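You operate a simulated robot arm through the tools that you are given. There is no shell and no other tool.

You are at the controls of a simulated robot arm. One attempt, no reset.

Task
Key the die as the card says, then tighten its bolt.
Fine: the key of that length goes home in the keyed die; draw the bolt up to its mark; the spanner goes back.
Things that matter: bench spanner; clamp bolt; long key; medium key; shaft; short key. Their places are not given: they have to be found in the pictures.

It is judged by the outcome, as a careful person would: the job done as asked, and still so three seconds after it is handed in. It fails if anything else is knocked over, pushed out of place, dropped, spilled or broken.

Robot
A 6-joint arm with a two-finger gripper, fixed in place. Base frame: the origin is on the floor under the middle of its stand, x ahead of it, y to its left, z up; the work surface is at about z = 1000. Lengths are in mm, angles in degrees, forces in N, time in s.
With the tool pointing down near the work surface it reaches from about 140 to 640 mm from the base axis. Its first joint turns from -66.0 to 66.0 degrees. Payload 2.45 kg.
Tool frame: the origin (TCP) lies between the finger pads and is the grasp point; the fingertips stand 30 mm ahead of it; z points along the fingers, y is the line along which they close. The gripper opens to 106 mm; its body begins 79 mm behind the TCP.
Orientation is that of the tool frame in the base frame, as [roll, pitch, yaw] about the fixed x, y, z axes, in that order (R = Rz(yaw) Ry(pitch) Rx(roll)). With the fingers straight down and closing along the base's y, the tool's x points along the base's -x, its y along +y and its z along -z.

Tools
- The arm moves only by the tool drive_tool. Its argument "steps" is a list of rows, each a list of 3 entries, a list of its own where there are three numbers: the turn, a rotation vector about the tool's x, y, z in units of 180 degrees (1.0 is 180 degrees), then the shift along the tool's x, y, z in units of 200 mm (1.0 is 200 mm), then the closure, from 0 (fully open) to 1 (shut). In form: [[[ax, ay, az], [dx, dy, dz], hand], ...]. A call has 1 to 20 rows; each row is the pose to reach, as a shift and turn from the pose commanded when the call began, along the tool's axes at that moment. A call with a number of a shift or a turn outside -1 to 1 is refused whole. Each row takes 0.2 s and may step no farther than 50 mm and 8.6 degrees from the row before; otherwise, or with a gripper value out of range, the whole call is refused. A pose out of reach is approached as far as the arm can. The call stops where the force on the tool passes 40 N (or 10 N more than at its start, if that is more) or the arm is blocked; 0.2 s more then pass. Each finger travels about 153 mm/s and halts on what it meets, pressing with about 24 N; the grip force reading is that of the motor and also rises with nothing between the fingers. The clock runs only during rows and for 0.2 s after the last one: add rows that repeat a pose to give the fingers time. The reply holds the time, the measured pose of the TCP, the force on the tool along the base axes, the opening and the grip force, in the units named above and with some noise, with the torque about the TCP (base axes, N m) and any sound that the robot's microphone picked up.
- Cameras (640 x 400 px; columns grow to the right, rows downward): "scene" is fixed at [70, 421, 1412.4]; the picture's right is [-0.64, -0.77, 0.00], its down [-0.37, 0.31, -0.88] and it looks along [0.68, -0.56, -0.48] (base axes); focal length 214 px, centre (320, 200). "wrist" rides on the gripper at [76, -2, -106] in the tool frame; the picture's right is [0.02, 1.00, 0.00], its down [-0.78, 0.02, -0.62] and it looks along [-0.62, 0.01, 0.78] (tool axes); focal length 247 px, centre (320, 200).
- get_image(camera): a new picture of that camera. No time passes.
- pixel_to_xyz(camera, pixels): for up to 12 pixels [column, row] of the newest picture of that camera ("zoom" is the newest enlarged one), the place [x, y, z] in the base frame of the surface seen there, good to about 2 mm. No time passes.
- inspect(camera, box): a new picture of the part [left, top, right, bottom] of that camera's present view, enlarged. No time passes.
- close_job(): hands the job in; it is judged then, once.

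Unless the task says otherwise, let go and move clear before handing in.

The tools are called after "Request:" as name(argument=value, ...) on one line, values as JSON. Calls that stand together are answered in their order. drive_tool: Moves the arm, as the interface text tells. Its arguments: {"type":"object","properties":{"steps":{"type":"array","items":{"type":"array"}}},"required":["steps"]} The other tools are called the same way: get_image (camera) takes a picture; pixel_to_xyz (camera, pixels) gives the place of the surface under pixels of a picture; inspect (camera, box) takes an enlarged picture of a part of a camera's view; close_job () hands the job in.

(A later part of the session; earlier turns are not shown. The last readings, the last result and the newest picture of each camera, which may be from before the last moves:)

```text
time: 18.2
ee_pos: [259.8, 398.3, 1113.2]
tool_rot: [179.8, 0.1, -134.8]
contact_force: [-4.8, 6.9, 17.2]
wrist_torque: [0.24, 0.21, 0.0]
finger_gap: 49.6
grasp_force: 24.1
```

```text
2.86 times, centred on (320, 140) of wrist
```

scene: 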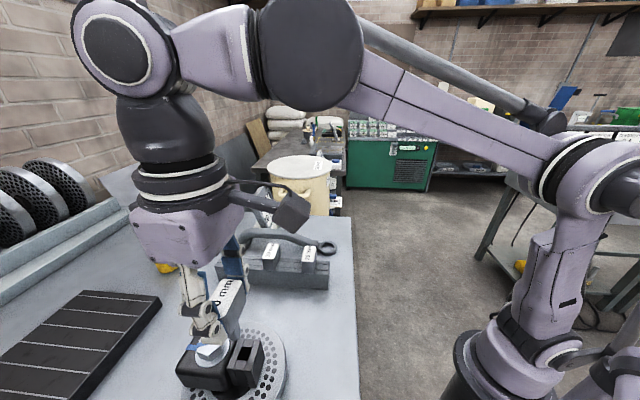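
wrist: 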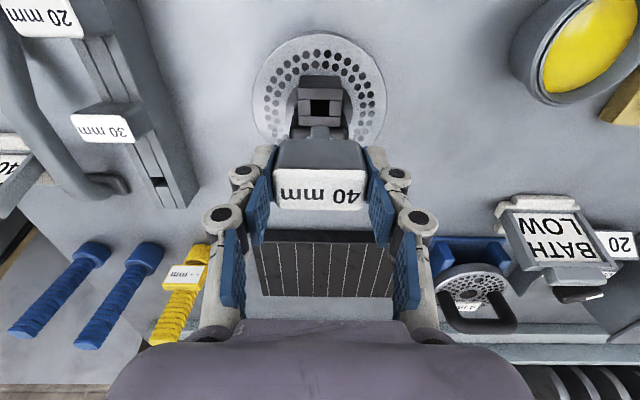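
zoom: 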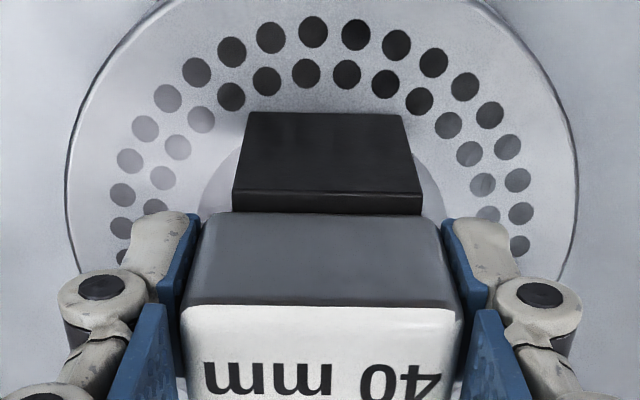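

Contact now: 17 N upward at TCP z≈1113, matching the head underside reaching the block top (1081.5+32). There's an 8 N side load, so I'll relieve it by +1.5 mm in y and press lightly again to confirm seating.

Request:
drive_tool(steps=[[[0, 0, 0], [0, 0.008, -0.01], 0.7], [[0, 0, 0], [0, 0.008, -0.01], 0.7]])

Request:
inspect(camera="wrist", box=[270, 100, 370, 210])

Request:
inspect(camera="scene", box=[220, 315, 280, 375])

```text
time: 18.8
ee_pos: [260.0, 399.8, 1115.7]
tool_rot: [-180.0, 0.1, -135.0]
contact_force: [0.1, 0.5, -0.8]
wrist_torque: [0.0, -0.02, 0.0]
finger_gap: 49.8
grasp_force: 24.3
```

```text
3.64 times, centred on (320, 155) of wrist
```

zoom: 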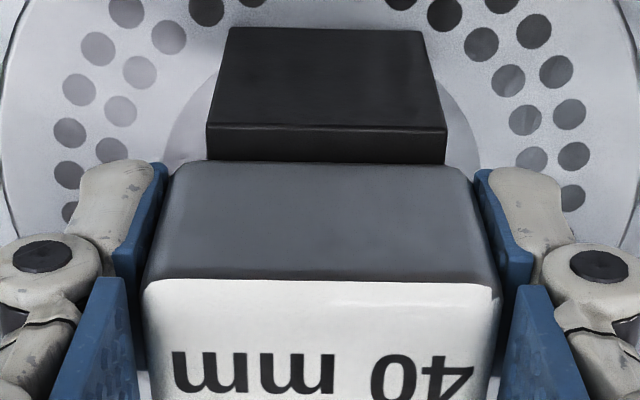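

```text
6.67 times, centred on (250, 345) of scene
```

zoom: 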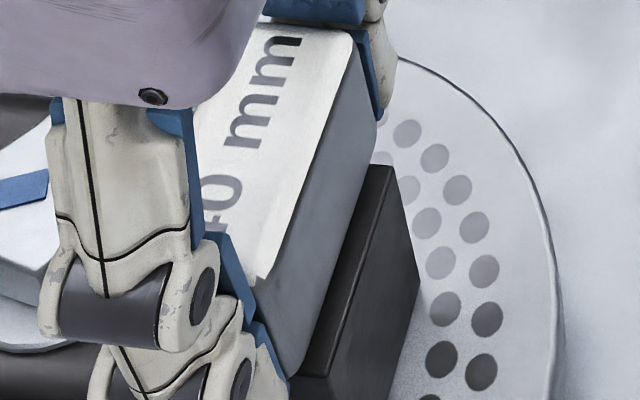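

All loads are gone at 2 mm up. I'll press down again about 4 mm to check the same stop height, then release.

Request:
drive_tool(steps=[[[0, 0, 0], [0, 0, 0.008], 0.7], [[0, 0, 0], [0, 0, 0.016], 0.7], [[0, 0, 0], [0, 0, 0.022], 0.7], [[0, 0, 0], [0, 0, 0.022], 0.7]])

```text
time: 19.8
ee_pos: [259.7, 399.7, 1109.4]
tool_rot: [-179.9, 0.1, -134.9]
contact_force: [4.3, 1.3, 16.9]
wrist_torque: [0.01, -0.07, -0.03]
finger_gap: 49.5
grasp_force: 23.9
```

It went about 4 mm lower (1109.4) before the 17 N appeared, so the first stop was partly friction. I'll look at the seating before letting go.

Request:
inspect(camera="wrist", box=[270, 100, 370, 210])

Request:
inspect(camera="scene", box=[220, 315, 280, 375])

Request:
pixel_to_xyz(camera="wrist", pixels=[[320, 190], [320, 180], [320, 150], [320, 143], [320, 140]])

```text
3.64 times, centred on (320, 155) of wrist
```

zoom: 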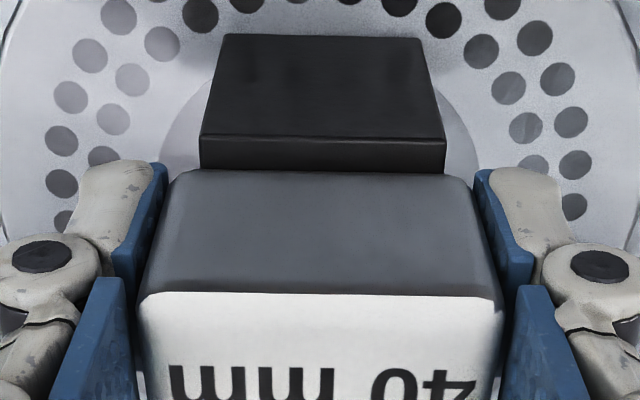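

```text
6.67 times, centred on (250, 345) of scene
```

zoom: 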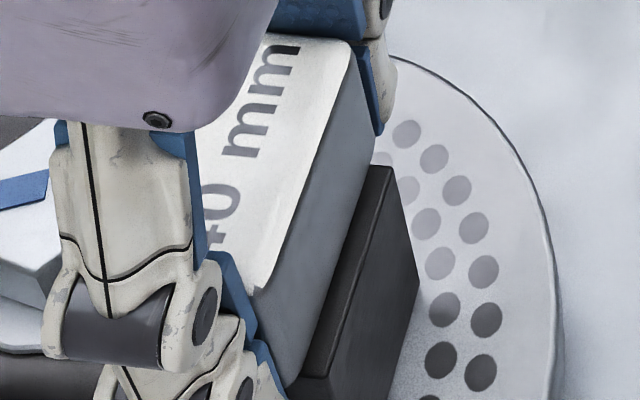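

```text
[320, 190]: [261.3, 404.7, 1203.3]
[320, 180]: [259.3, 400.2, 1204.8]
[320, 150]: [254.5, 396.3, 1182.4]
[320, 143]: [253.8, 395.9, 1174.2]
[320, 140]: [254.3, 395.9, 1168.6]
```

The label has shifted in the fingers (zoom row 295 vs 283), so the key has bottomed and the pads slid down it. I'll measure the head top's height freshly.

Request:
get_image(camera="wrist")

Request:
pixel_to_xyz(camera="wrist", pixels=[[300, 190], [320, 190], [340, 190], [300, 195], [340, 200], [320, 148], [300, 149], [340, 149], [320, 145], [300, 141], [340, 141], [320, 155]])

Request:
get_image(camera="scene")

Request:
pixel_to_xyz(camera="scene", pixels=[[240, 325], [245, 320], [240, 335], [246, 345], [250, 350], [253, 347], [256, 340], [258, 335], [262, 345], [248, 335]])

```text
taken
```

wrist: 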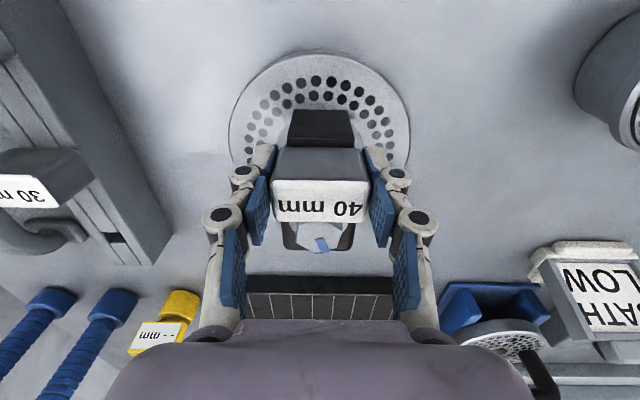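

```text
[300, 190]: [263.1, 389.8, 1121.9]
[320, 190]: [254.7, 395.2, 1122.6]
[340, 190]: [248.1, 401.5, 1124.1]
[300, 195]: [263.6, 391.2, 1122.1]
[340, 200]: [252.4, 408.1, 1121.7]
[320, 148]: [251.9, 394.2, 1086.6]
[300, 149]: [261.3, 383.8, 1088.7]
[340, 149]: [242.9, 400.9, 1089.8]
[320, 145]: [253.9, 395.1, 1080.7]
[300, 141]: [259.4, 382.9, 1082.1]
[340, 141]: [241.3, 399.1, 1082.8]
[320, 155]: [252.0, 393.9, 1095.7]
```

```text
taken
```

scene: 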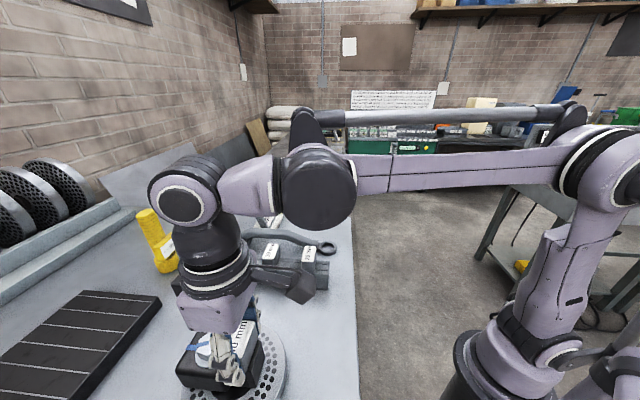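

```text
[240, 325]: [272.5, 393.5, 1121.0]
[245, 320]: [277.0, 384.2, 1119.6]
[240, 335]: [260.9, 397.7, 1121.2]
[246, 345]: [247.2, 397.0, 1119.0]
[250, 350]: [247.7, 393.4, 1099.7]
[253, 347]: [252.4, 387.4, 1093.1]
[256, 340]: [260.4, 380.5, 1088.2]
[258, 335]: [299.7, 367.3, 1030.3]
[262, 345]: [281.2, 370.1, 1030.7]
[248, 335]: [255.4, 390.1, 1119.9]
```

The head top reads ~1121, i.e. ~39.5 mm above the block top, the same as it stood above the rack, so the key is home. I'll open the fingers slightly and rise straight up.

Request:
drive_tool(steps=[[[0, 0, 0], [0, 0, 0], 0.5], [[0, 0, 0], [0, 0, 0], 0.42], [[0, 0, 0], [0, 0, 0], 0.42], [[0, 0, 0], [0, 0, -0.05], 0.42], [[0, 0, 0], [0, 0, -0.12], 0.42], [[0, 0, 0], [0, 0, -0.22], 0.42], [[0, 0, 0], [0, 0, -0.34], 0.42], [[0, 0, 0], [0, 0, -0.45], 0.42], [[0, 0, 0], [0, 0, -0.45], 0.42]])

Request:
get_image(camera="wrist")

Request:
inspect(camera="scene", box=[170, 310, 290, 400])

Request:
inspect(camera="wrist", box=[250, 50, 390, 190])

```text
time: 21.8
ee_pos: [257.9, 400.9, 1200.9]
tool_rot: [179.9, 0.0, -134.9]
contact_force: [1.0, -0.1, 0.1]
wrist_torque: [-0.06, -0.04, -0.04]
finger_gap: 61.4
grasp_force: 0.0
```

```text
taken
```

wrist: 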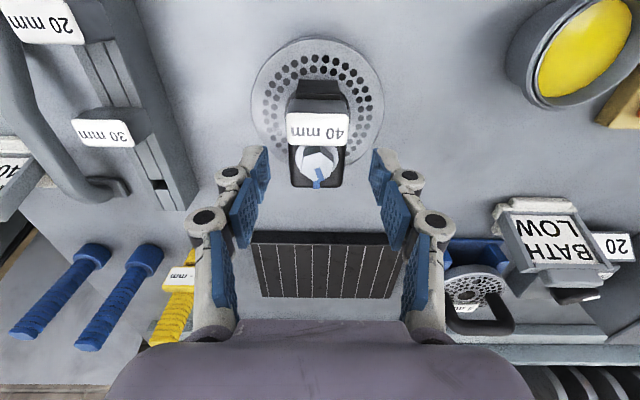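

```text
4.44 times, centred on (230, 355) of scene
```

zoom: 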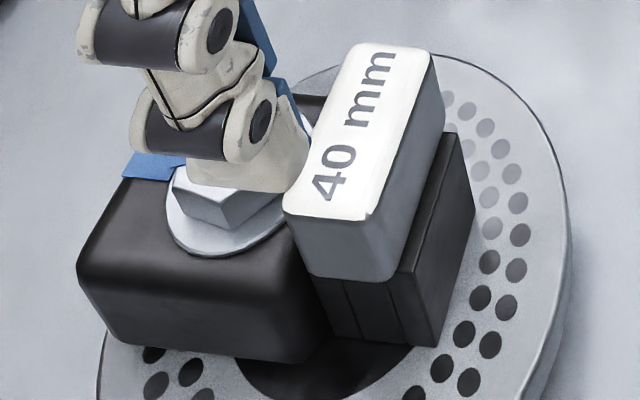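

```text
2.86 times, centred on (320, 120) of wrist
```

zoom: 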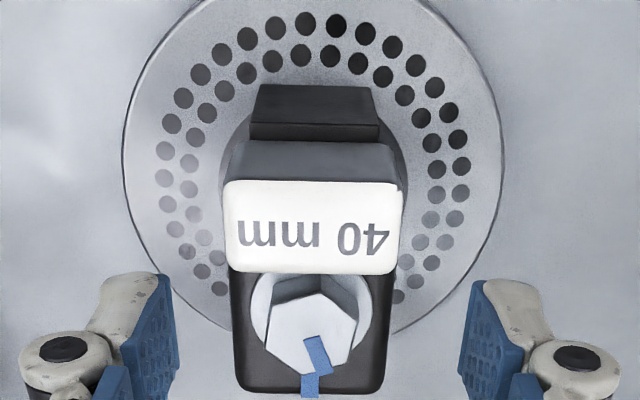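

The 40 mm key now sits flush in the die (scene zoom: head base on the block at (310,275)), and nothing else moved. Next I'll travel over to the spanner (two calls, high up) to look at its ring and handle.

Request:
drive_tool(steps=[[[0, 0, 0], [0.03, -0.12, 0], 0.3], [[0, 0, 0], [0.07, -0.32, 0], 0.2], [[0, 0, 0], [0.11, -0.52, 0], 0.1], [[0, 0, 0], [0.15, -0.73, 0], 0], [[0, 0, 0], [0.2, -0.95, 0], 0], [[0, 0, 0], [0.2, -0.95, 0], 0]])

Request:
drive_tool(steps=[[[0, 0, 0], [0.03, -0.15, 0.02], 0], [[0, 0, 0], [0.07, -0.35, 0.05], 0], [[0, 0, 0], [0.11, -0.5, 0.08], 0], [[0, 0, 0], [0.135, -0.6, 0.1], 0], [[0, 0, 0], [0.135, -0.6, 0.1], 0]])

Request:
get_image(camera="wrist")

Request:
get_image(camera="scene")

```text
time: 23.2
ee_pos: [365.5, 237.8, 1200.4]
tool_rot: [179.9, 0.2, -134.9]
contact_force: [-0.3, 0.5, 0.3]
wrist_torque: [0.01, 0.0, -0.02]
finger_gap: 106.1
grasp_force: 0.0
```

```text
time: 24.4
ee_pos: [432.6, 135.5, 1178.3]
tool_rot: [179.9, 0.1, -135.0]
contact_force: [0.9, -0.5, -0.7]
wrist_torque: [0.0, 0.03, -0.02]
finger_gap: 105.9
grasp_force: 0.1
```

```text
taken
```

wrist: 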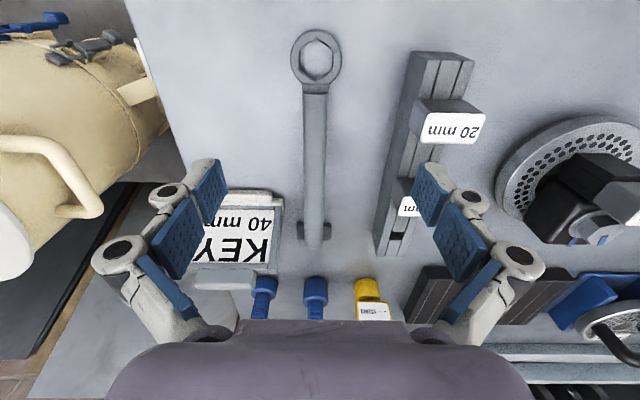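

```text
taken
```

scene: 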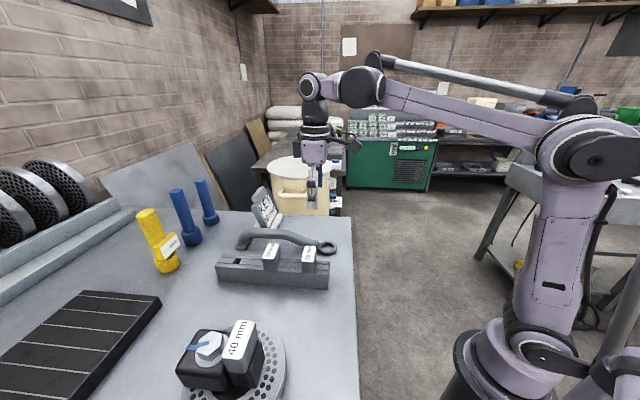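

The spanner now lies straight along the view, ring at (316,60) and handle down to (318,235). I'll zoom in on the ring, the handle and the scene view of them.

Request:
inspect(camera="wrist", box=[286, 20, 346, 100])

Request:
inspect(camera="wrist", box=[250, 10, 390, 260])

Request:
inspect(camera="scene", box=[225, 210, 345, 290])

Request:
inspect(camera="scene", box=[170, 310, 290, 400])

```text
5.00 times, centred on (316, 60) of wrist
```

zoom: 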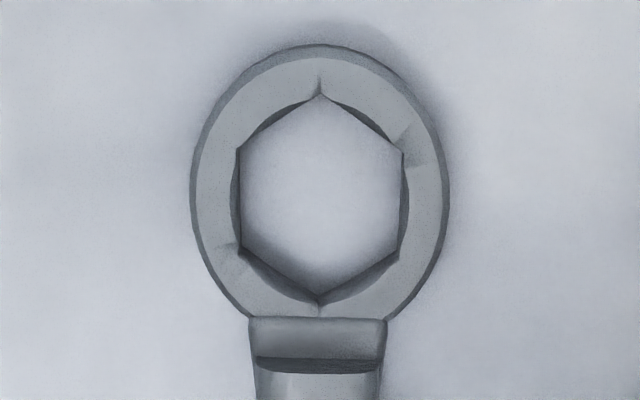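

```text
1.60 times, centred on (320, 135) of wrist
```

zoom: 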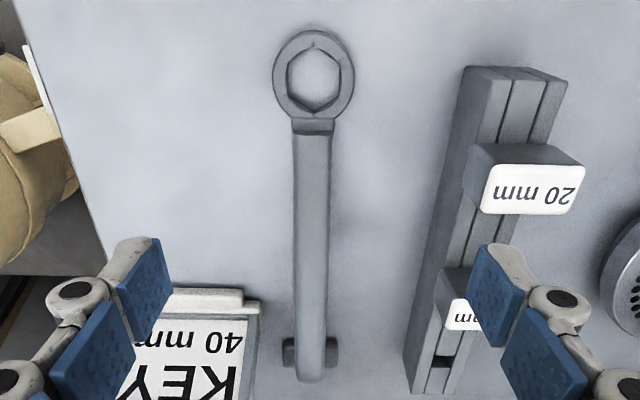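

```text
5.00 times, centred on (285, 250) of scene
```

zoom: 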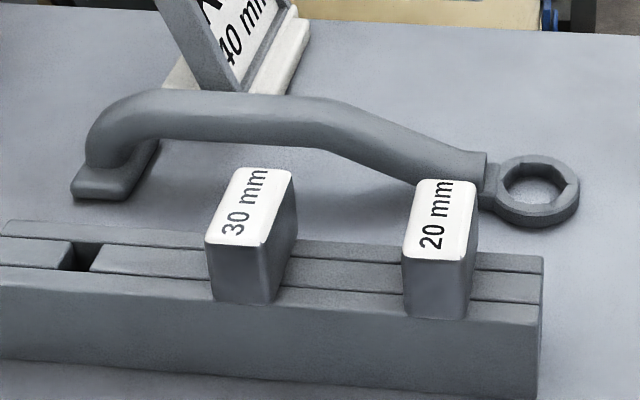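

```text
4.44 times, centred on (230, 355) of scene
```

zoom: 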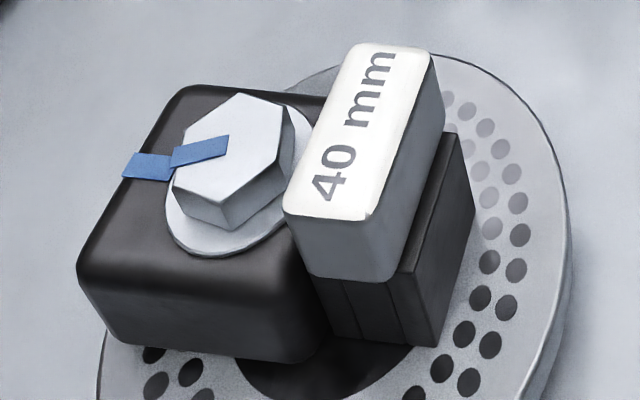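

The ring is a 6-point hex with a corner along the handle axis; the handle rises to a plateau and ends in a foot. I'm measuring the ring, handle heights and foot precisely.

Request:
pixel_to_xyz(camera="wrist", pixels=[[296, 60], [338, 60], [316, 35], [316, 84], [316, 92], [316, 105], [316, 125], [316, 150], [316, 175], [317, 200], [317, 225], [300, 232]])

Request:
pixel_to_xyz(camera="scene", pixels=[[250, 240], [262, 236], [275, 236], [290, 236], [300, 240], [310, 244], [318, 248], [322, 246], [334, 246], [328, 253], [240, 246], [246, 246]])

```text
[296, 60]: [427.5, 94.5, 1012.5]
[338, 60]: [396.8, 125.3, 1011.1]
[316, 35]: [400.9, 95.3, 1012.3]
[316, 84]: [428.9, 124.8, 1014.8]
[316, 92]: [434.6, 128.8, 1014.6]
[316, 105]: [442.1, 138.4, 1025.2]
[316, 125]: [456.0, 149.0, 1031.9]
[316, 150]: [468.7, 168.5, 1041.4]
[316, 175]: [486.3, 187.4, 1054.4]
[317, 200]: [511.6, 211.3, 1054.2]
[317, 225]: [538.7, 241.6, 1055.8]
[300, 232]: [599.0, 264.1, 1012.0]
```

```text
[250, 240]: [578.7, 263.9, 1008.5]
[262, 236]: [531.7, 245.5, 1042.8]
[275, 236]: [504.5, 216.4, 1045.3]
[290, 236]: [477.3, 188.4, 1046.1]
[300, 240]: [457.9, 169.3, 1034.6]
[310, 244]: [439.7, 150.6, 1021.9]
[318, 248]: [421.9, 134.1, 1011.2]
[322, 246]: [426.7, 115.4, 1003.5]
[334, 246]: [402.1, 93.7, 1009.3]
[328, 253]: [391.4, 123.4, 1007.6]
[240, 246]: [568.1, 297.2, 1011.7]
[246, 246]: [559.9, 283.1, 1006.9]
```

Ring centre is about (412.7,108.7) with top z≈1012 and an opening ~31 mm across flats; the handle plateau top is z≈1054 from ~108 to 183 mm out, pointing at ~46°. I'll check the card's clearance, then hover over the plateau at 115 mm from the ring with a 12° tilt (fingers leaning outward, for reach at the bolt later).

Request:
pixel_to_xyz(camera="wrist", pixels=[[280, 195], [278, 215], [275, 262], [250, 195], [240, 192], [285, 240], [331, 232], [318, 250], [304, 150], [328, 150], [305, 190], [329, 190]])

Request:
drive_tool(steps=[[[0, -0.0167, -0.0015], [-0.1, -0.003, 0.05], 0.15], [[0, -0.033, -0.003], [-0.2, -0.006, 0.1], 0.3], [[0, -0.05, -0.0045], [-0.3, -0.01, 0.18], 0.434], [[0, -0.0667, -0.0061], [-0.41, -0.013, 0.27], 0.434], [[0, -0.0667, -0.0061], [-0.41, -0.013, 0.34], 0.434], [[0, -0.0667, -0.0061], [-0.41, -0.013, 0.34], 0.434]])

Request:
get_image(camera="wrist")

Request:
inspect(camera="scene", box=[225, 150, 365, 290])

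```text
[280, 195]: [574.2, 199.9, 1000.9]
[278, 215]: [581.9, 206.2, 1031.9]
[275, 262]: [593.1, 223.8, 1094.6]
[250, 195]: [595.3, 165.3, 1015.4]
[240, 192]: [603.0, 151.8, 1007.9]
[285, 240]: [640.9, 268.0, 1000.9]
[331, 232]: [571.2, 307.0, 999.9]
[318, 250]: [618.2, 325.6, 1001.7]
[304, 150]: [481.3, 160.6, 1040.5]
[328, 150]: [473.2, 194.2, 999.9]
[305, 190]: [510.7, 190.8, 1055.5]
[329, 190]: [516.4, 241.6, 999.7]
```

```text
time: 25.8
ee_pos: [491.5, 191.8, 1112.4]
tool_rot: [180.0, 12.2, -133.9]
contact_force: [-0.1, -0.5, 0.2]
wrist_torque: [-0.02, -0.01, -0.02]
finger_gap: 59.9
grasp_force: 0.1
```

```text
taken
```

wrist: 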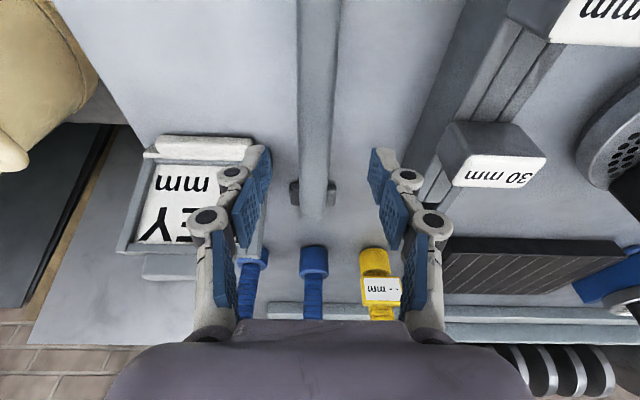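

```text
2.86 times, centred on (295, 220) of scene
```

zoom: 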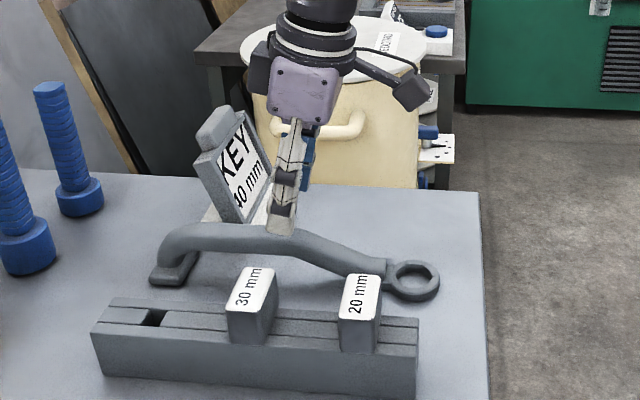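

The hover is as planned (TCP 1112, tilt 12°); the handle appears at columns ~298–336. I'll zoom to check centring and parallelism.

Request:
inspect(camera="wrist", box=[250, 0, 390, 230])

Request:
pixel_to_xyz(camera="wrist", pixels=[[300, 60], [317, 60], [334, 60], [300, 116], [317, 116], [333, 116], [301, 160], [316, 160], [331, 160], [316, 200]])

```text
1.74 times, centred on (320, 115) of wrist
```

zoom: 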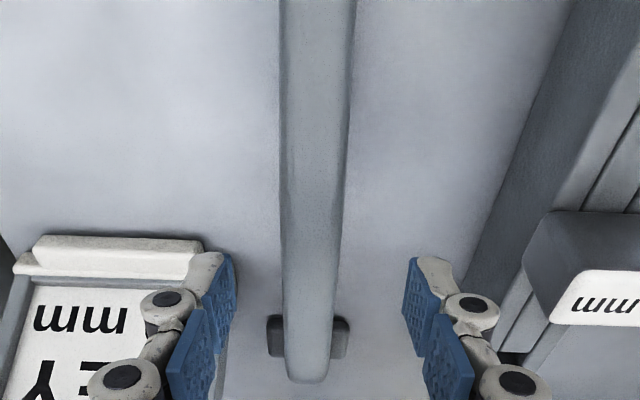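

```text
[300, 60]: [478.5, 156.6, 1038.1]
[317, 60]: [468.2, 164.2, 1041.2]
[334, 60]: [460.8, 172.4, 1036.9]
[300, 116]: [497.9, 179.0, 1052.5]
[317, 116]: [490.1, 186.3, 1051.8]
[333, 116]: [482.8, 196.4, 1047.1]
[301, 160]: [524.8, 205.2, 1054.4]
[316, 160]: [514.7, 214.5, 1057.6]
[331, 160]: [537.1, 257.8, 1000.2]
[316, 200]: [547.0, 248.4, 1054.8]
```

The handle lies about 3 mm toward −y of the tool and nearly parallel, so I'll shift 3 mm and descend vertically to the handle's mid-height (TCP z≈1044), fingers still open.

Request:
drive_tool(steps=[[[0, 0, 0.001], [0, -0.015, 0], 0.434], [[0.0003, 0, 0.002], [0.018, -0.015, 0.083], 0.434], [[0.0006, 0, 0.0027], [0.036, -0.015, 0.166], 0.434], [[0.0006, 0, 0.0027], [0.054, -0.015, 0.25], 0.434], [[0.0006, 0, 0.0027], [0.072, -0.015, 0.3325], 0.434], [[0.0006, 0, 0.0027], [0.072, -0.015, 0.3325], 0.434]])

Request:
get_image(camera="wrist")

Request:
inspect(camera="scene", box=[225, 170, 345, 290])

```text
time: 27.2
ee_pos: [494.0, 188.0, 1042.6]
tool_rot: [-180.0, 12.0, -134.4]
contact_force: [0.2, 0.0, 0.3]
wrist_torque: [-0.01, 0.01, 0.0]
finger_gap: 59.7
grasp_force: 0.1
```

```text
taken
```

wrist: 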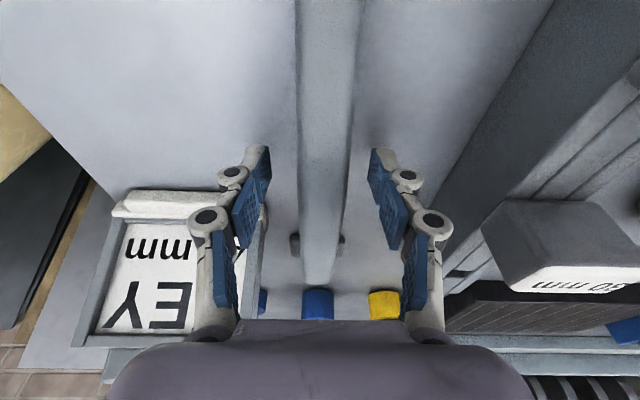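

```text
3.33 times, centred on (285, 230) of scene
```

zoom: 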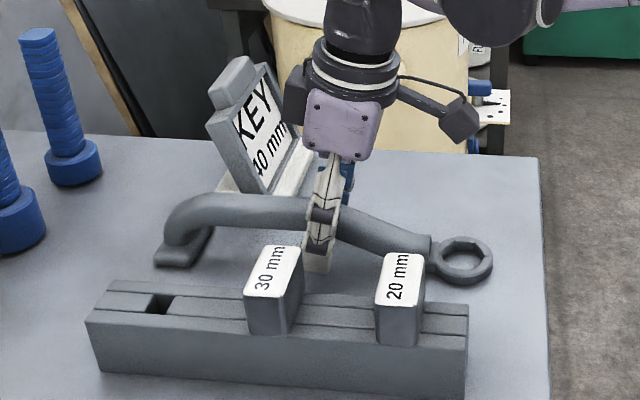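

The fingers straddle the handle evenly (handle ~299–347, pads 268 and 372). I'll close on it.

Request:
drive_tool(steps=[[[0, 0, 0], [0, 0, 0], 0.6], [[0, 0, 0], [0, 0, 0], 0.72], [[0, 0, 0], [0, 0, 0], 0.8], [[0, 0, 0], [0, 0, 0], 0.95], [[0, 0, 0], [0, 0, 0], 0.95], [[0, 0, 0], [0, 0, 0], 0.95]])

Request:
inspect(camera="wrist", box=[250, 100, 390, 240])

```text
time: 28.6
ee_pos: [494.4, 189.2, 1043.4]
tool_rot: [-180.0, 12.2, -134.4]
contact_force: [-1.7, 0.7, 0.3]
wrist_torque: [0.02, 0.09, -0.04]
finger_gap: 24.8
grasp_force: 23.7
```

```text
2.86 times, centred on (320, 170) of wrist
```

zoom: 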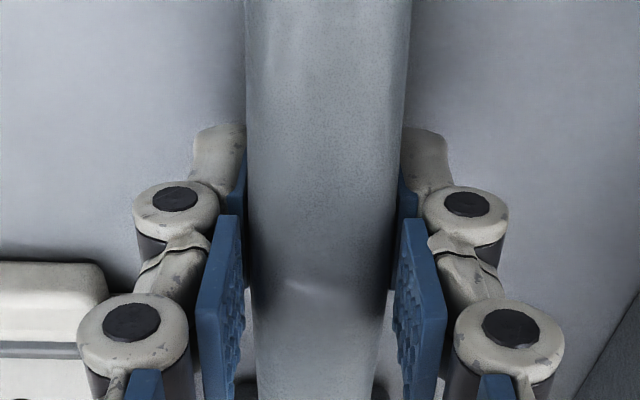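

The handle is held at 24.8 mm gap with 24 N. I'll lift straight up 30 mm first and check that the spanner stays level.

Request:
drive_tool(steps=[[[0, 0, 0], [-0.008, 0, -0.037], 0.95], [[0, 0, 0], [-0.016, 0, -0.073], 0.95], [[0, 0, 0], [-0.024, 0, -0.11], 0.95], [[0, 0, 0], [-0.032, 0, -0.147], 0.95], [[0, 0, 0], [-0.032, 0, -0.147], 0.95]])

Request:
inspect(camera="scene", box=[225, 170, 345, 290])

Request:
get_image(camera="wrist")

```text
time: 29.8
ee_pos: [493.0, 189.2, 1074.0]
tool_rot: [180.0, 12.1, -134.3]
contact_force: [0.2, -0.1, -5.8]
wrist_torque: [-0.03, 0.04, -0.01]
finger_gap: 25.2
grasp_force: 24.0
```

```text
3.33 times, centred on (285, 230) of scene
```

zoom: 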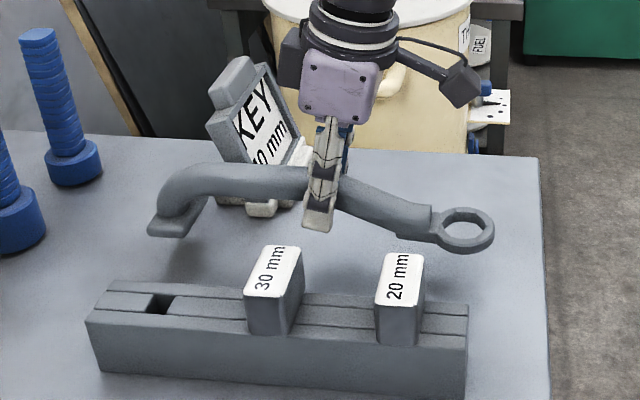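

```text
taken
```

wrist: 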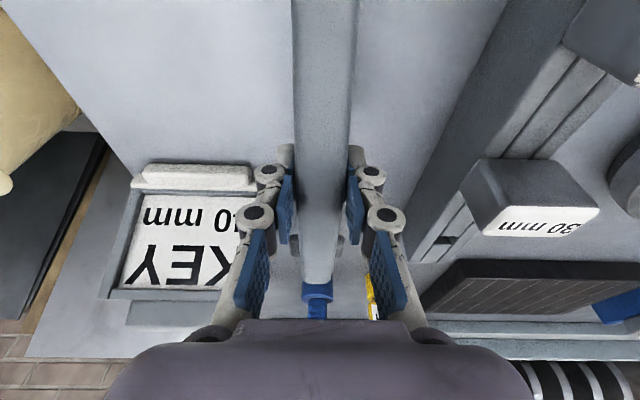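

The spanner weighs about 6 N and hangs level. I'll raise it above the keys (TCP z≈1160) and carry it halfway toward the die.

Request:
drive_tool(steps=[[[0, 0, 0], [-0.03, 0, -0.14], 0.95], [[0, 0, 0], [-0.06, 0, -0.28], 0.95], [[0, 0, 0], [-0.09, 0, -0.42], 0.95], [[0.0013, 0, 0.006], [-0.173, 0.115, -0.402], 0.95], [[0.0026, 0, 0.012], [-0.256, 0.23, -0.385], 0.95], [[0.004, 0, 0.019], [-0.339, 0.344, -0.367], 0.95], [[0.0053, 0, 0.025], [-0.421, 0.459, -0.35], 0.95], [[0.0066, 0, 0.031], [-0.504, 0.574, -0.332], 0.95], [[0.0066, 0, 0.031], [-0.504, 0.574, -0.332], 0.95]])

Request:
get_image(camera="scene")

Request:
get_image(camera="wrist")

```text
time: 31.8
ee_pos: [471.1, 329.3, 1156.8]
tool_rot: [180.0, 12.1, -140.1]
contact_force: [0.2, 0.2, -5.1]
wrist_torque: [-0.03, 0.03, 0.02]
finger_gap: 25.2
grasp_force: 23.8
```

```text
taken
```

scene: 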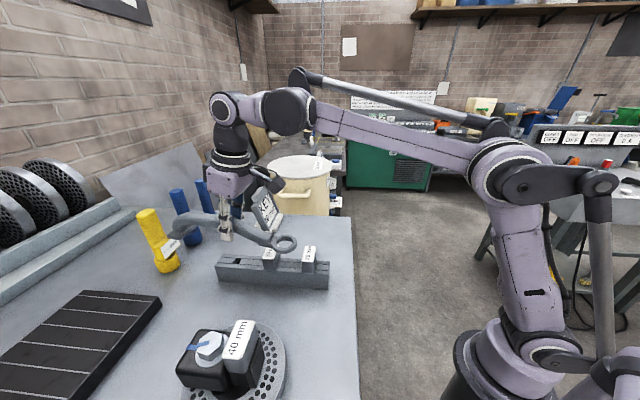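

```text
taken
```

wrist: 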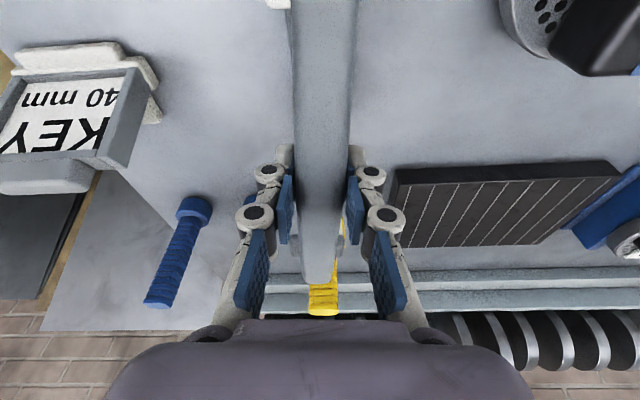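

The spanner is above the rack's end and level. I'll zoom in on the ring in the scene view to measure its centre relative to the tool.

Request:
inspect(camera="scene", box=[260, 225, 310, 260])

Request:
inspect(camera="scene", box=[160, 180, 320, 280])

```text
11.43 times, centred on (285, 242) of scene
```

zoom: 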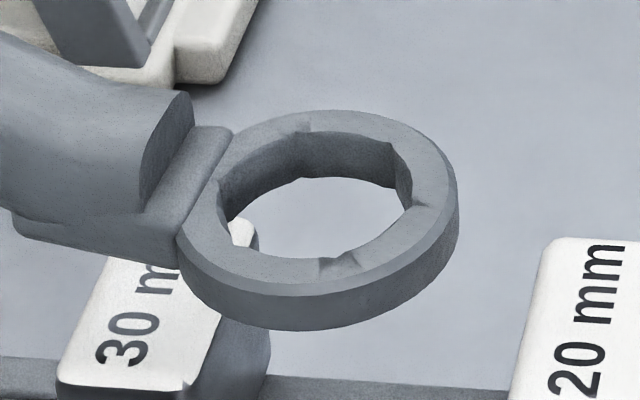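

```text
4.00 times, centred on (240, 230) of scene
```

zoom: 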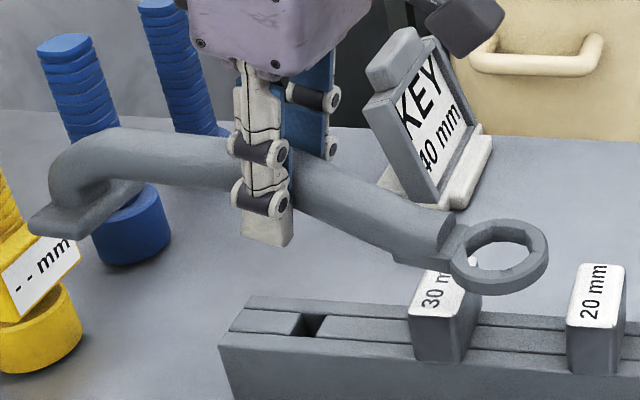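

I'll re-zoom on the ring and take a set of points round its top face for a centre fit.

Request:
inspect(camera="scene", box=[260, 225, 310, 260])

Request:
pixel_to_xyz(camera="zoom", pixels=[[201, 220], [245, 148], [318, 120], [400, 138], [437, 190], [400, 243], [318, 270], [240, 260], [310, 170], [300, 300]])

```text
11.43 times, centred on (285, 242) of scene
```

zoom: 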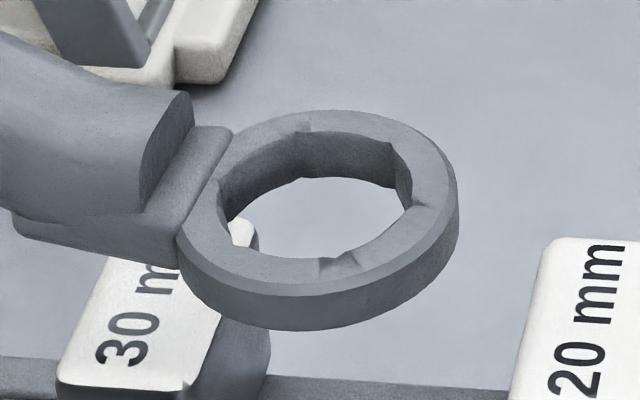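

```text
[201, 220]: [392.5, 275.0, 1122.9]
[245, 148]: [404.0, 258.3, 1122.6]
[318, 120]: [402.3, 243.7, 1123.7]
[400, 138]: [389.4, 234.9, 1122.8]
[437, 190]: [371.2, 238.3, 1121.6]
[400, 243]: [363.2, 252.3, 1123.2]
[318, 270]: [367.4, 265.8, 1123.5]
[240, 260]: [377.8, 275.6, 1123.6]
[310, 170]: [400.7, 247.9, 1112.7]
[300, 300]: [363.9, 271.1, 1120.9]
```

The ring's centre is 114.5 mm from the TCP along tool x with ~0 side offset, top at z≈1123 here. Now I'll re-measure the bolt head from the unobstructed scene view.

Request:
inspect(camera="scene", box=[180, 325, 240, 375])

```text
8.00 times, centred on (210, 350) of scene
```

zoom: 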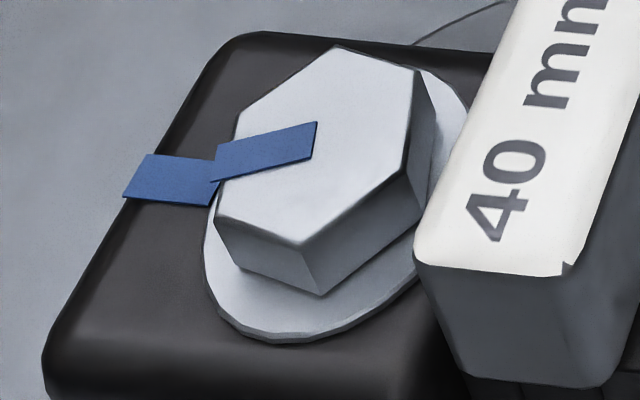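

I'm taking the six head corners (slightly inside), the strip's axis and the body strip's ends.

Request:
pixel_to_xyz(camera="zoom", pixels=[[337, 52], [408, 74], [398, 170], [303, 240], [221, 215], [241, 115], [222, 163], [314, 140], [135, 177], [205, 185], [150, 160], [190, 200]])

Request:
pixel_to_xyz(camera="zoom", pixels=[[337, 50], [410, 72], [400, 171], [303, 242], [219, 216], [239, 114], [266, 152], [314, 125], [308, 155], [212, 180], [147, 156], [127, 195]])

```text
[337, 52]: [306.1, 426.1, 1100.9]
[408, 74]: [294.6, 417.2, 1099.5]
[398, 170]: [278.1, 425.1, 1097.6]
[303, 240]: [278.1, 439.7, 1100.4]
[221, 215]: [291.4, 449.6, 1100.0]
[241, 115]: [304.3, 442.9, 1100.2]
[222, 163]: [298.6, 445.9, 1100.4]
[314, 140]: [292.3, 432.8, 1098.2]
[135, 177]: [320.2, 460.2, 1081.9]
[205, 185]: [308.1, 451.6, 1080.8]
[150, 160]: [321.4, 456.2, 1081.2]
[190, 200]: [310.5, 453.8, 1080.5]
```

```text
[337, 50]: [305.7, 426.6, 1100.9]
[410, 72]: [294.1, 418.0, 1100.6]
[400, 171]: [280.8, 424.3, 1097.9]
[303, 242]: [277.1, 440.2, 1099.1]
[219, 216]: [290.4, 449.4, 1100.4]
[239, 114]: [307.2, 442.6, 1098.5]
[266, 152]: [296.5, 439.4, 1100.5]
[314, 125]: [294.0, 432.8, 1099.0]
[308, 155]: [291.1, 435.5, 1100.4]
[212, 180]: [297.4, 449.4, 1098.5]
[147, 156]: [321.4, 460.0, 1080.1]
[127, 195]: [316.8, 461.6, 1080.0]
```

The bolt head centre from the same camera is (292.3,433.5), corners at 35° (mod 60), head strip at ~65° and body strip at ~45°, so ~20° clockwise remains. I'll bring the spanner round, well clear of the yellow post, to a point beside the bolt on the side away from the key.

Request:
drive_tool(steps=[[[0.0007, 0, 0.0034], [0.01, 0.12, -0.007], 0.95], [[0.0015, 0, 0.0068], [0.02, 0.24, -0.014], 0.95], [[0.0022, 0, 0.0103], [0.03, 0.358, -0.022], 0.95], [[0.0034, 0, 0.0157], [-0.061, 0.447, -0.002], 0.95], [[0.0045, 0, 0.0211], [-0.152, 0.537, 0.018], 0.95], [[0.0057, 0, 0.0266], [-0.243, 0.626, 0.037], 0.95], [[0.0057, 0, 0.0266], [-0.243, 0.626, 0.037], 0.95]])

Request:
get_image(camera="scene")

Request:
get_image(camera="wrist")

```text
time: 33.4
ee_pos: [428.3, 456.3, 1163.3]
tool_rot: [-180.0, 12.1, -145.1]
contact_force: [-0.9, 0.6, -4.8]
wrist_torque: [-0.02, 0.03, -0.02]
finger_gap: 24.8
grasp_force: 24.1
```

```text
taken
```

scene: 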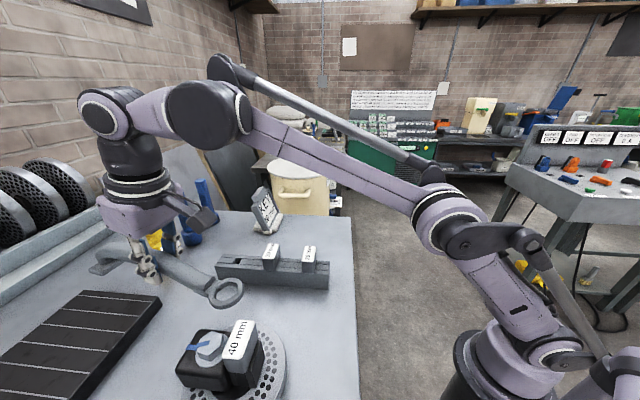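

```text
taken
```

wrist: 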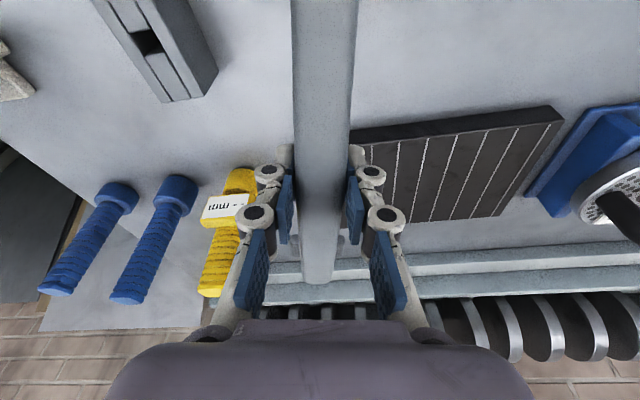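

Reach is fine here (TCP (428,456,1163), no limit reported). I'll measure the ring again in this position, together with the bolt.

Request:
inspect(camera="scene", box=[195, 268, 255, 318])

```text
8.00 times, centred on (225, 293) of scene
```

zoom: 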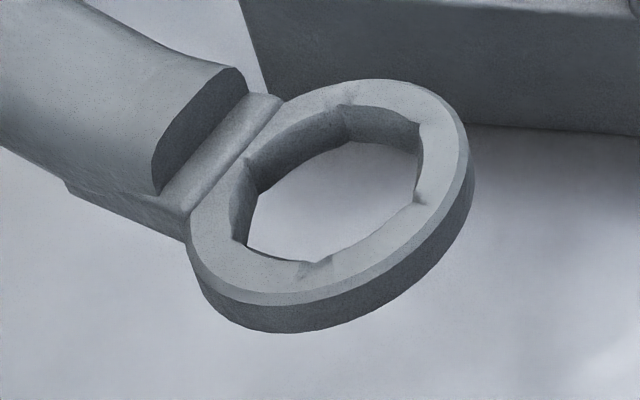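

Request:
pixel_to_xyz(camera="zoom", pixels=[[215, 215], [270, 125], [365, 92], [440, 125], [450, 180], [385, 250], [290, 285], [215, 255], [300, 105], [420, 225]])

Request:
pixel_to_xyz(camera="zoom", pixels=[[248, 165], [345, 107], [418, 125], [416, 203], [325, 260], [238, 240]])

```text
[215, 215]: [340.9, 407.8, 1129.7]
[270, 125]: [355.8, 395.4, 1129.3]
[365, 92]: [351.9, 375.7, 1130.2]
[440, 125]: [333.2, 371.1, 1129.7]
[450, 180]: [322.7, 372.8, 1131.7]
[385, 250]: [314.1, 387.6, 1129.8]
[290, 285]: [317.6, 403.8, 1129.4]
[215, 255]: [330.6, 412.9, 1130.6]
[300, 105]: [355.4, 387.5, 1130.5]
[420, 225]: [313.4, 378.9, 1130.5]
```

```text
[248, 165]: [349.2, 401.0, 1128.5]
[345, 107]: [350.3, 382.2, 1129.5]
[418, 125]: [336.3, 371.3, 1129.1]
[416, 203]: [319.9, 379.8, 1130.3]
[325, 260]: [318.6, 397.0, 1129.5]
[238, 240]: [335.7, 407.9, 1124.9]
```

The ring (hex corners ~34° mod 60, radius 18 mm) is centred at about (334.5,390.4), so the shift needed to the bolt is (−42.2,+43.1) mm. I'll slide it across sideways above the head, still ~12 mm clear.

Request:
drive_tool(steps=[[[0, 0, 0], [0.018, 0.1, 0.005], 0.95], [[0, 0, 0], [0.036, 0.2, 0.01], 0.95], [[0, 0, 0], [0.054, 0.2975, 0.014], 0.95], [[0, 0, 0], [0.054, 0.2975, 0.014], 0.95]])

Request:
get_image(camera="scene")

Request:
inspect(camera="scene", box=[175, 310, 255, 380])

```text
time: 34.4
ee_pos: [385.9, 500.5, 1156.1]
tool_rot: [-180.0, 12.2, -144.9]
contact_force: [0.5, 0.0, -6.1]
wrist_torque: [-0.03, 0.04, 0.01]
finger_gap: 24.9
grasp_force: 23.9
```

```text
taken
```

scene: 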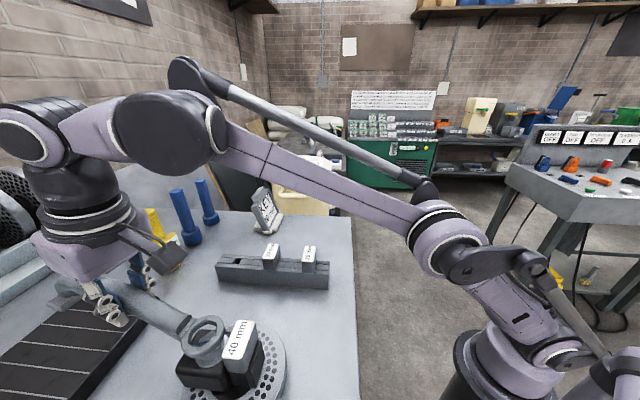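

```text
5.71 times, centred on (215, 345) of scene
```

zoom: 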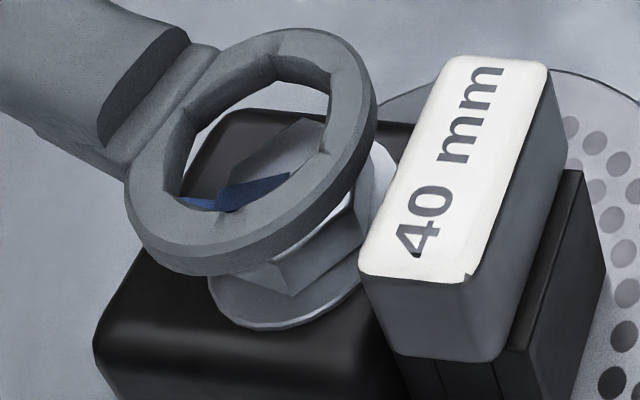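

The ring hovers over the bolt head, clear of the key. I'll measure its position here once more before lowering.

Request:
inspect(camera="scene", box=[180, 308, 240, 358])

```text
8.00 times, centred on (210, 333) of scene
```

zoom: 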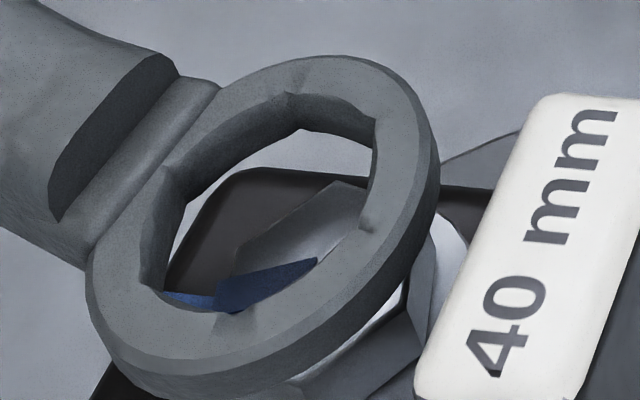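

Request:
pixel_to_xyz(camera="zoom", pixels=[[163, 168], [290, 91], [377, 118], [368, 228], [230, 322], [140, 287], [110, 285], [410, 150], [330, 70], [190, 345], [120, 320], [395, 105]])

Request:
pixel_to_xyz(camera="zoom", pixels=[[161, 169], [289, 93], [379, 119], [366, 230], [229, 320], [141, 289], [105, 260], [425, 150], [200, 120], [320, 310], [250, 80], [280, 335]])

```text
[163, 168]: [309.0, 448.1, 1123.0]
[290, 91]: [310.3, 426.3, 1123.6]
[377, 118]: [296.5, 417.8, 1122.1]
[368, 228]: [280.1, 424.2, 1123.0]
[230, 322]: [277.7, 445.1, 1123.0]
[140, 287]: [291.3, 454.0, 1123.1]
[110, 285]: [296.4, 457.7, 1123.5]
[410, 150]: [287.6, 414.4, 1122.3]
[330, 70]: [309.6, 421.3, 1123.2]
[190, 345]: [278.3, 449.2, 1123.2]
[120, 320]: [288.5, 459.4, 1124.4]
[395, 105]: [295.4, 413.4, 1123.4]
```

```text
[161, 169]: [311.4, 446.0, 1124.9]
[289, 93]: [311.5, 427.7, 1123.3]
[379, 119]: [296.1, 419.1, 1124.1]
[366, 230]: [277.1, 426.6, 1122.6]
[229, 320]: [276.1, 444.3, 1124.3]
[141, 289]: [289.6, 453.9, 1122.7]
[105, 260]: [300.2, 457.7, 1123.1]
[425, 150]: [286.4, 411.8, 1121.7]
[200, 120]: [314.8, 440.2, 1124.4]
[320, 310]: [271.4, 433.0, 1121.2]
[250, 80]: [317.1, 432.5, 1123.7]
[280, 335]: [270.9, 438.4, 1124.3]
```

The ring centre measures (293.9,436.1) against the bolt at (292.3,433.5), with hex angles matching (35.4° vs 35.0°). I'll correct (−1.6,−2.6) mm and lower 9 mm so it's just above the head, then check again.

Request:
drive_tool(steps=[[[0, 0, 0], [0.014, -0.006, 0], 0.95], [[0, 0, 0], [0.0185, -0.006, 0.02], 0.95], [[0, 0, 0], [0.0231, -0.006, 0.041], 0.95], [[0, 0, 0], [0.0231, -0.006, 0.041], 0.95]])

Request:
inspect(camera="scene", box=[180, 313, 240, 363])

```text
time: 35.4
ee_pos: [383.6, 498.9, 1147.2]
tool_rot: [-180.0, 12.1, -144.9]
contact_force: [-0.1, -0.6, -5.4]
wrist_torque: [-0.02, 0.03, -0.02]
finger_gap: 25.0
grasp_force: 24.0
```

```text
8.00 times, centred on (210, 338) of scene
```

zoom: 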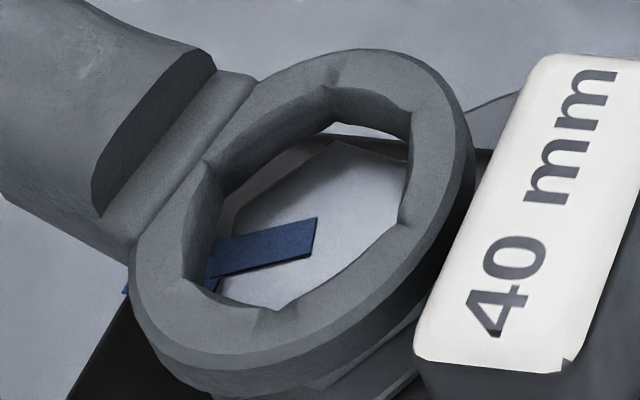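

Orientation matches well and the head shows through the hole. One more centre measurement before engaging.

Request:
pixel_to_xyz(camera="zoom", pixels=[[200, 160], [326, 84], [416, 111], [405, 222], [266, 319], [181, 281], [330, 150], [240, 290], [380, 200], [260, 200], [300, 280], [390, 170]])

Request:
pixel_to_xyz(camera="zoom", pixels=[[201, 161], [325, 85], [415, 112], [404, 223], [267, 318], [182, 280]])

```text
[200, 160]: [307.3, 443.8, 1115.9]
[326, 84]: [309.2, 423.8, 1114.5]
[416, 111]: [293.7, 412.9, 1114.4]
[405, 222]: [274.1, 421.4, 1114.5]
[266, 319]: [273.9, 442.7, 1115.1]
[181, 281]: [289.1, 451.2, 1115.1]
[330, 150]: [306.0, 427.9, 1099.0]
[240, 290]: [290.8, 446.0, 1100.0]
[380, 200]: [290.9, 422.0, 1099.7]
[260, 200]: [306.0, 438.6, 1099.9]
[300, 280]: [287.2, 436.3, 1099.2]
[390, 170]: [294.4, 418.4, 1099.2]
```

```text
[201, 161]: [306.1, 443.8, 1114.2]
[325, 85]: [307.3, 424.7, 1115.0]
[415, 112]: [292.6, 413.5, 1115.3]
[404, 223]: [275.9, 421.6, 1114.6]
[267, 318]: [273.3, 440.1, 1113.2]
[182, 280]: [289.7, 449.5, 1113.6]
```

The ring now reads (291.2,433.0), about 1 mm short of the bolt; I'll nudge it (+1.0,+0.7) mm and lower 8 mm slowly so the ring just starts over the head.

Request:
drive_tool(steps=[[[0, 0, 0], [-0.006, 0, 0], 0.95], [[0, 0, 0], [-0.003, 0, 0.014], 0.95], [[0, 0, 0], [0, 0, 0.027], 0.95], [[0, 0, 0], [0.0024, 0, 0.0404], 0.95], [[0, 0, 0], [0.0024, 0, 0.0404], 0.95]])

Request:
inspect(camera="scene", box=[180, 318, 240, 368])

```text
time: 36.6
ee_pos: [384.5, 498.1, 1141.2]
tool_rot: [180.0, 12.1, -145.0]
contact_force: [-0.3, 0.2, -4.9]
wrist_torque: [-0.05, 0.02, 0.04]
finger_gap: 25.0
grasp_force: 23.9
```

```text
8.00 times, centred on (210, 343) of scene
```

zoom: 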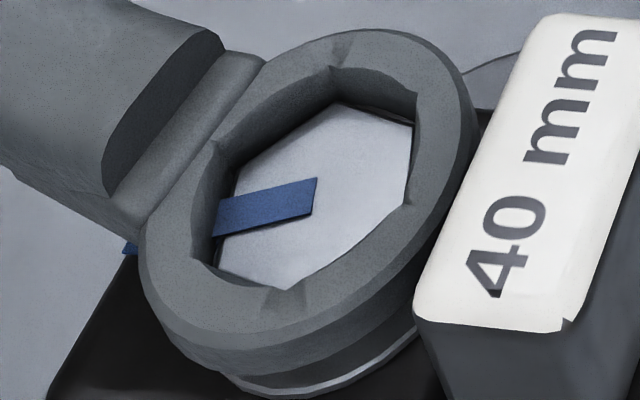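

No contact force, and the head fills the hex hole evenly; the ring has begun to pass over it. I'll lower another 8 mm.

Request:
drive_tool(steps=[[[0, 0, 0], [0.0021, 0, 0.0098], 0.95], [[0, 0, 0], [0.0042, 0, 0.0196], 0.95], [[0, 0, 0], [0.0063, 0, 0.0293], 0.95], [[0, 0, 0], [0.0084, 0, 0.0391], 0.95], [[0, 0, 0], [0.0084, 0, 0.0391], 0.95]])

Request:
inspect(camera="scene", box=[180, 318, 240, 368])

```text
time: 37.8
ee_pos: [384.6, 497.3, 1133.3]
tool_rot: [-180.0, 12.1, -144.9]
contact_force: [-1.0, 0.2, -4.8]
wrist_torque: [-0.04, 0.02, -0.01]
finger_gap: 24.9
grasp_force: 23.8
```

```text
8.00 times, centred on (210, 343) of scene
```

zoom: 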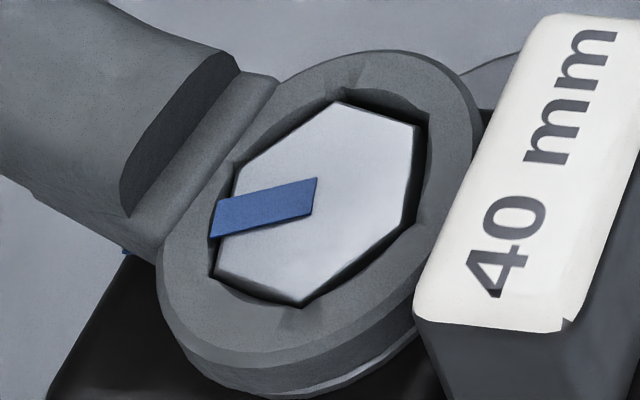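

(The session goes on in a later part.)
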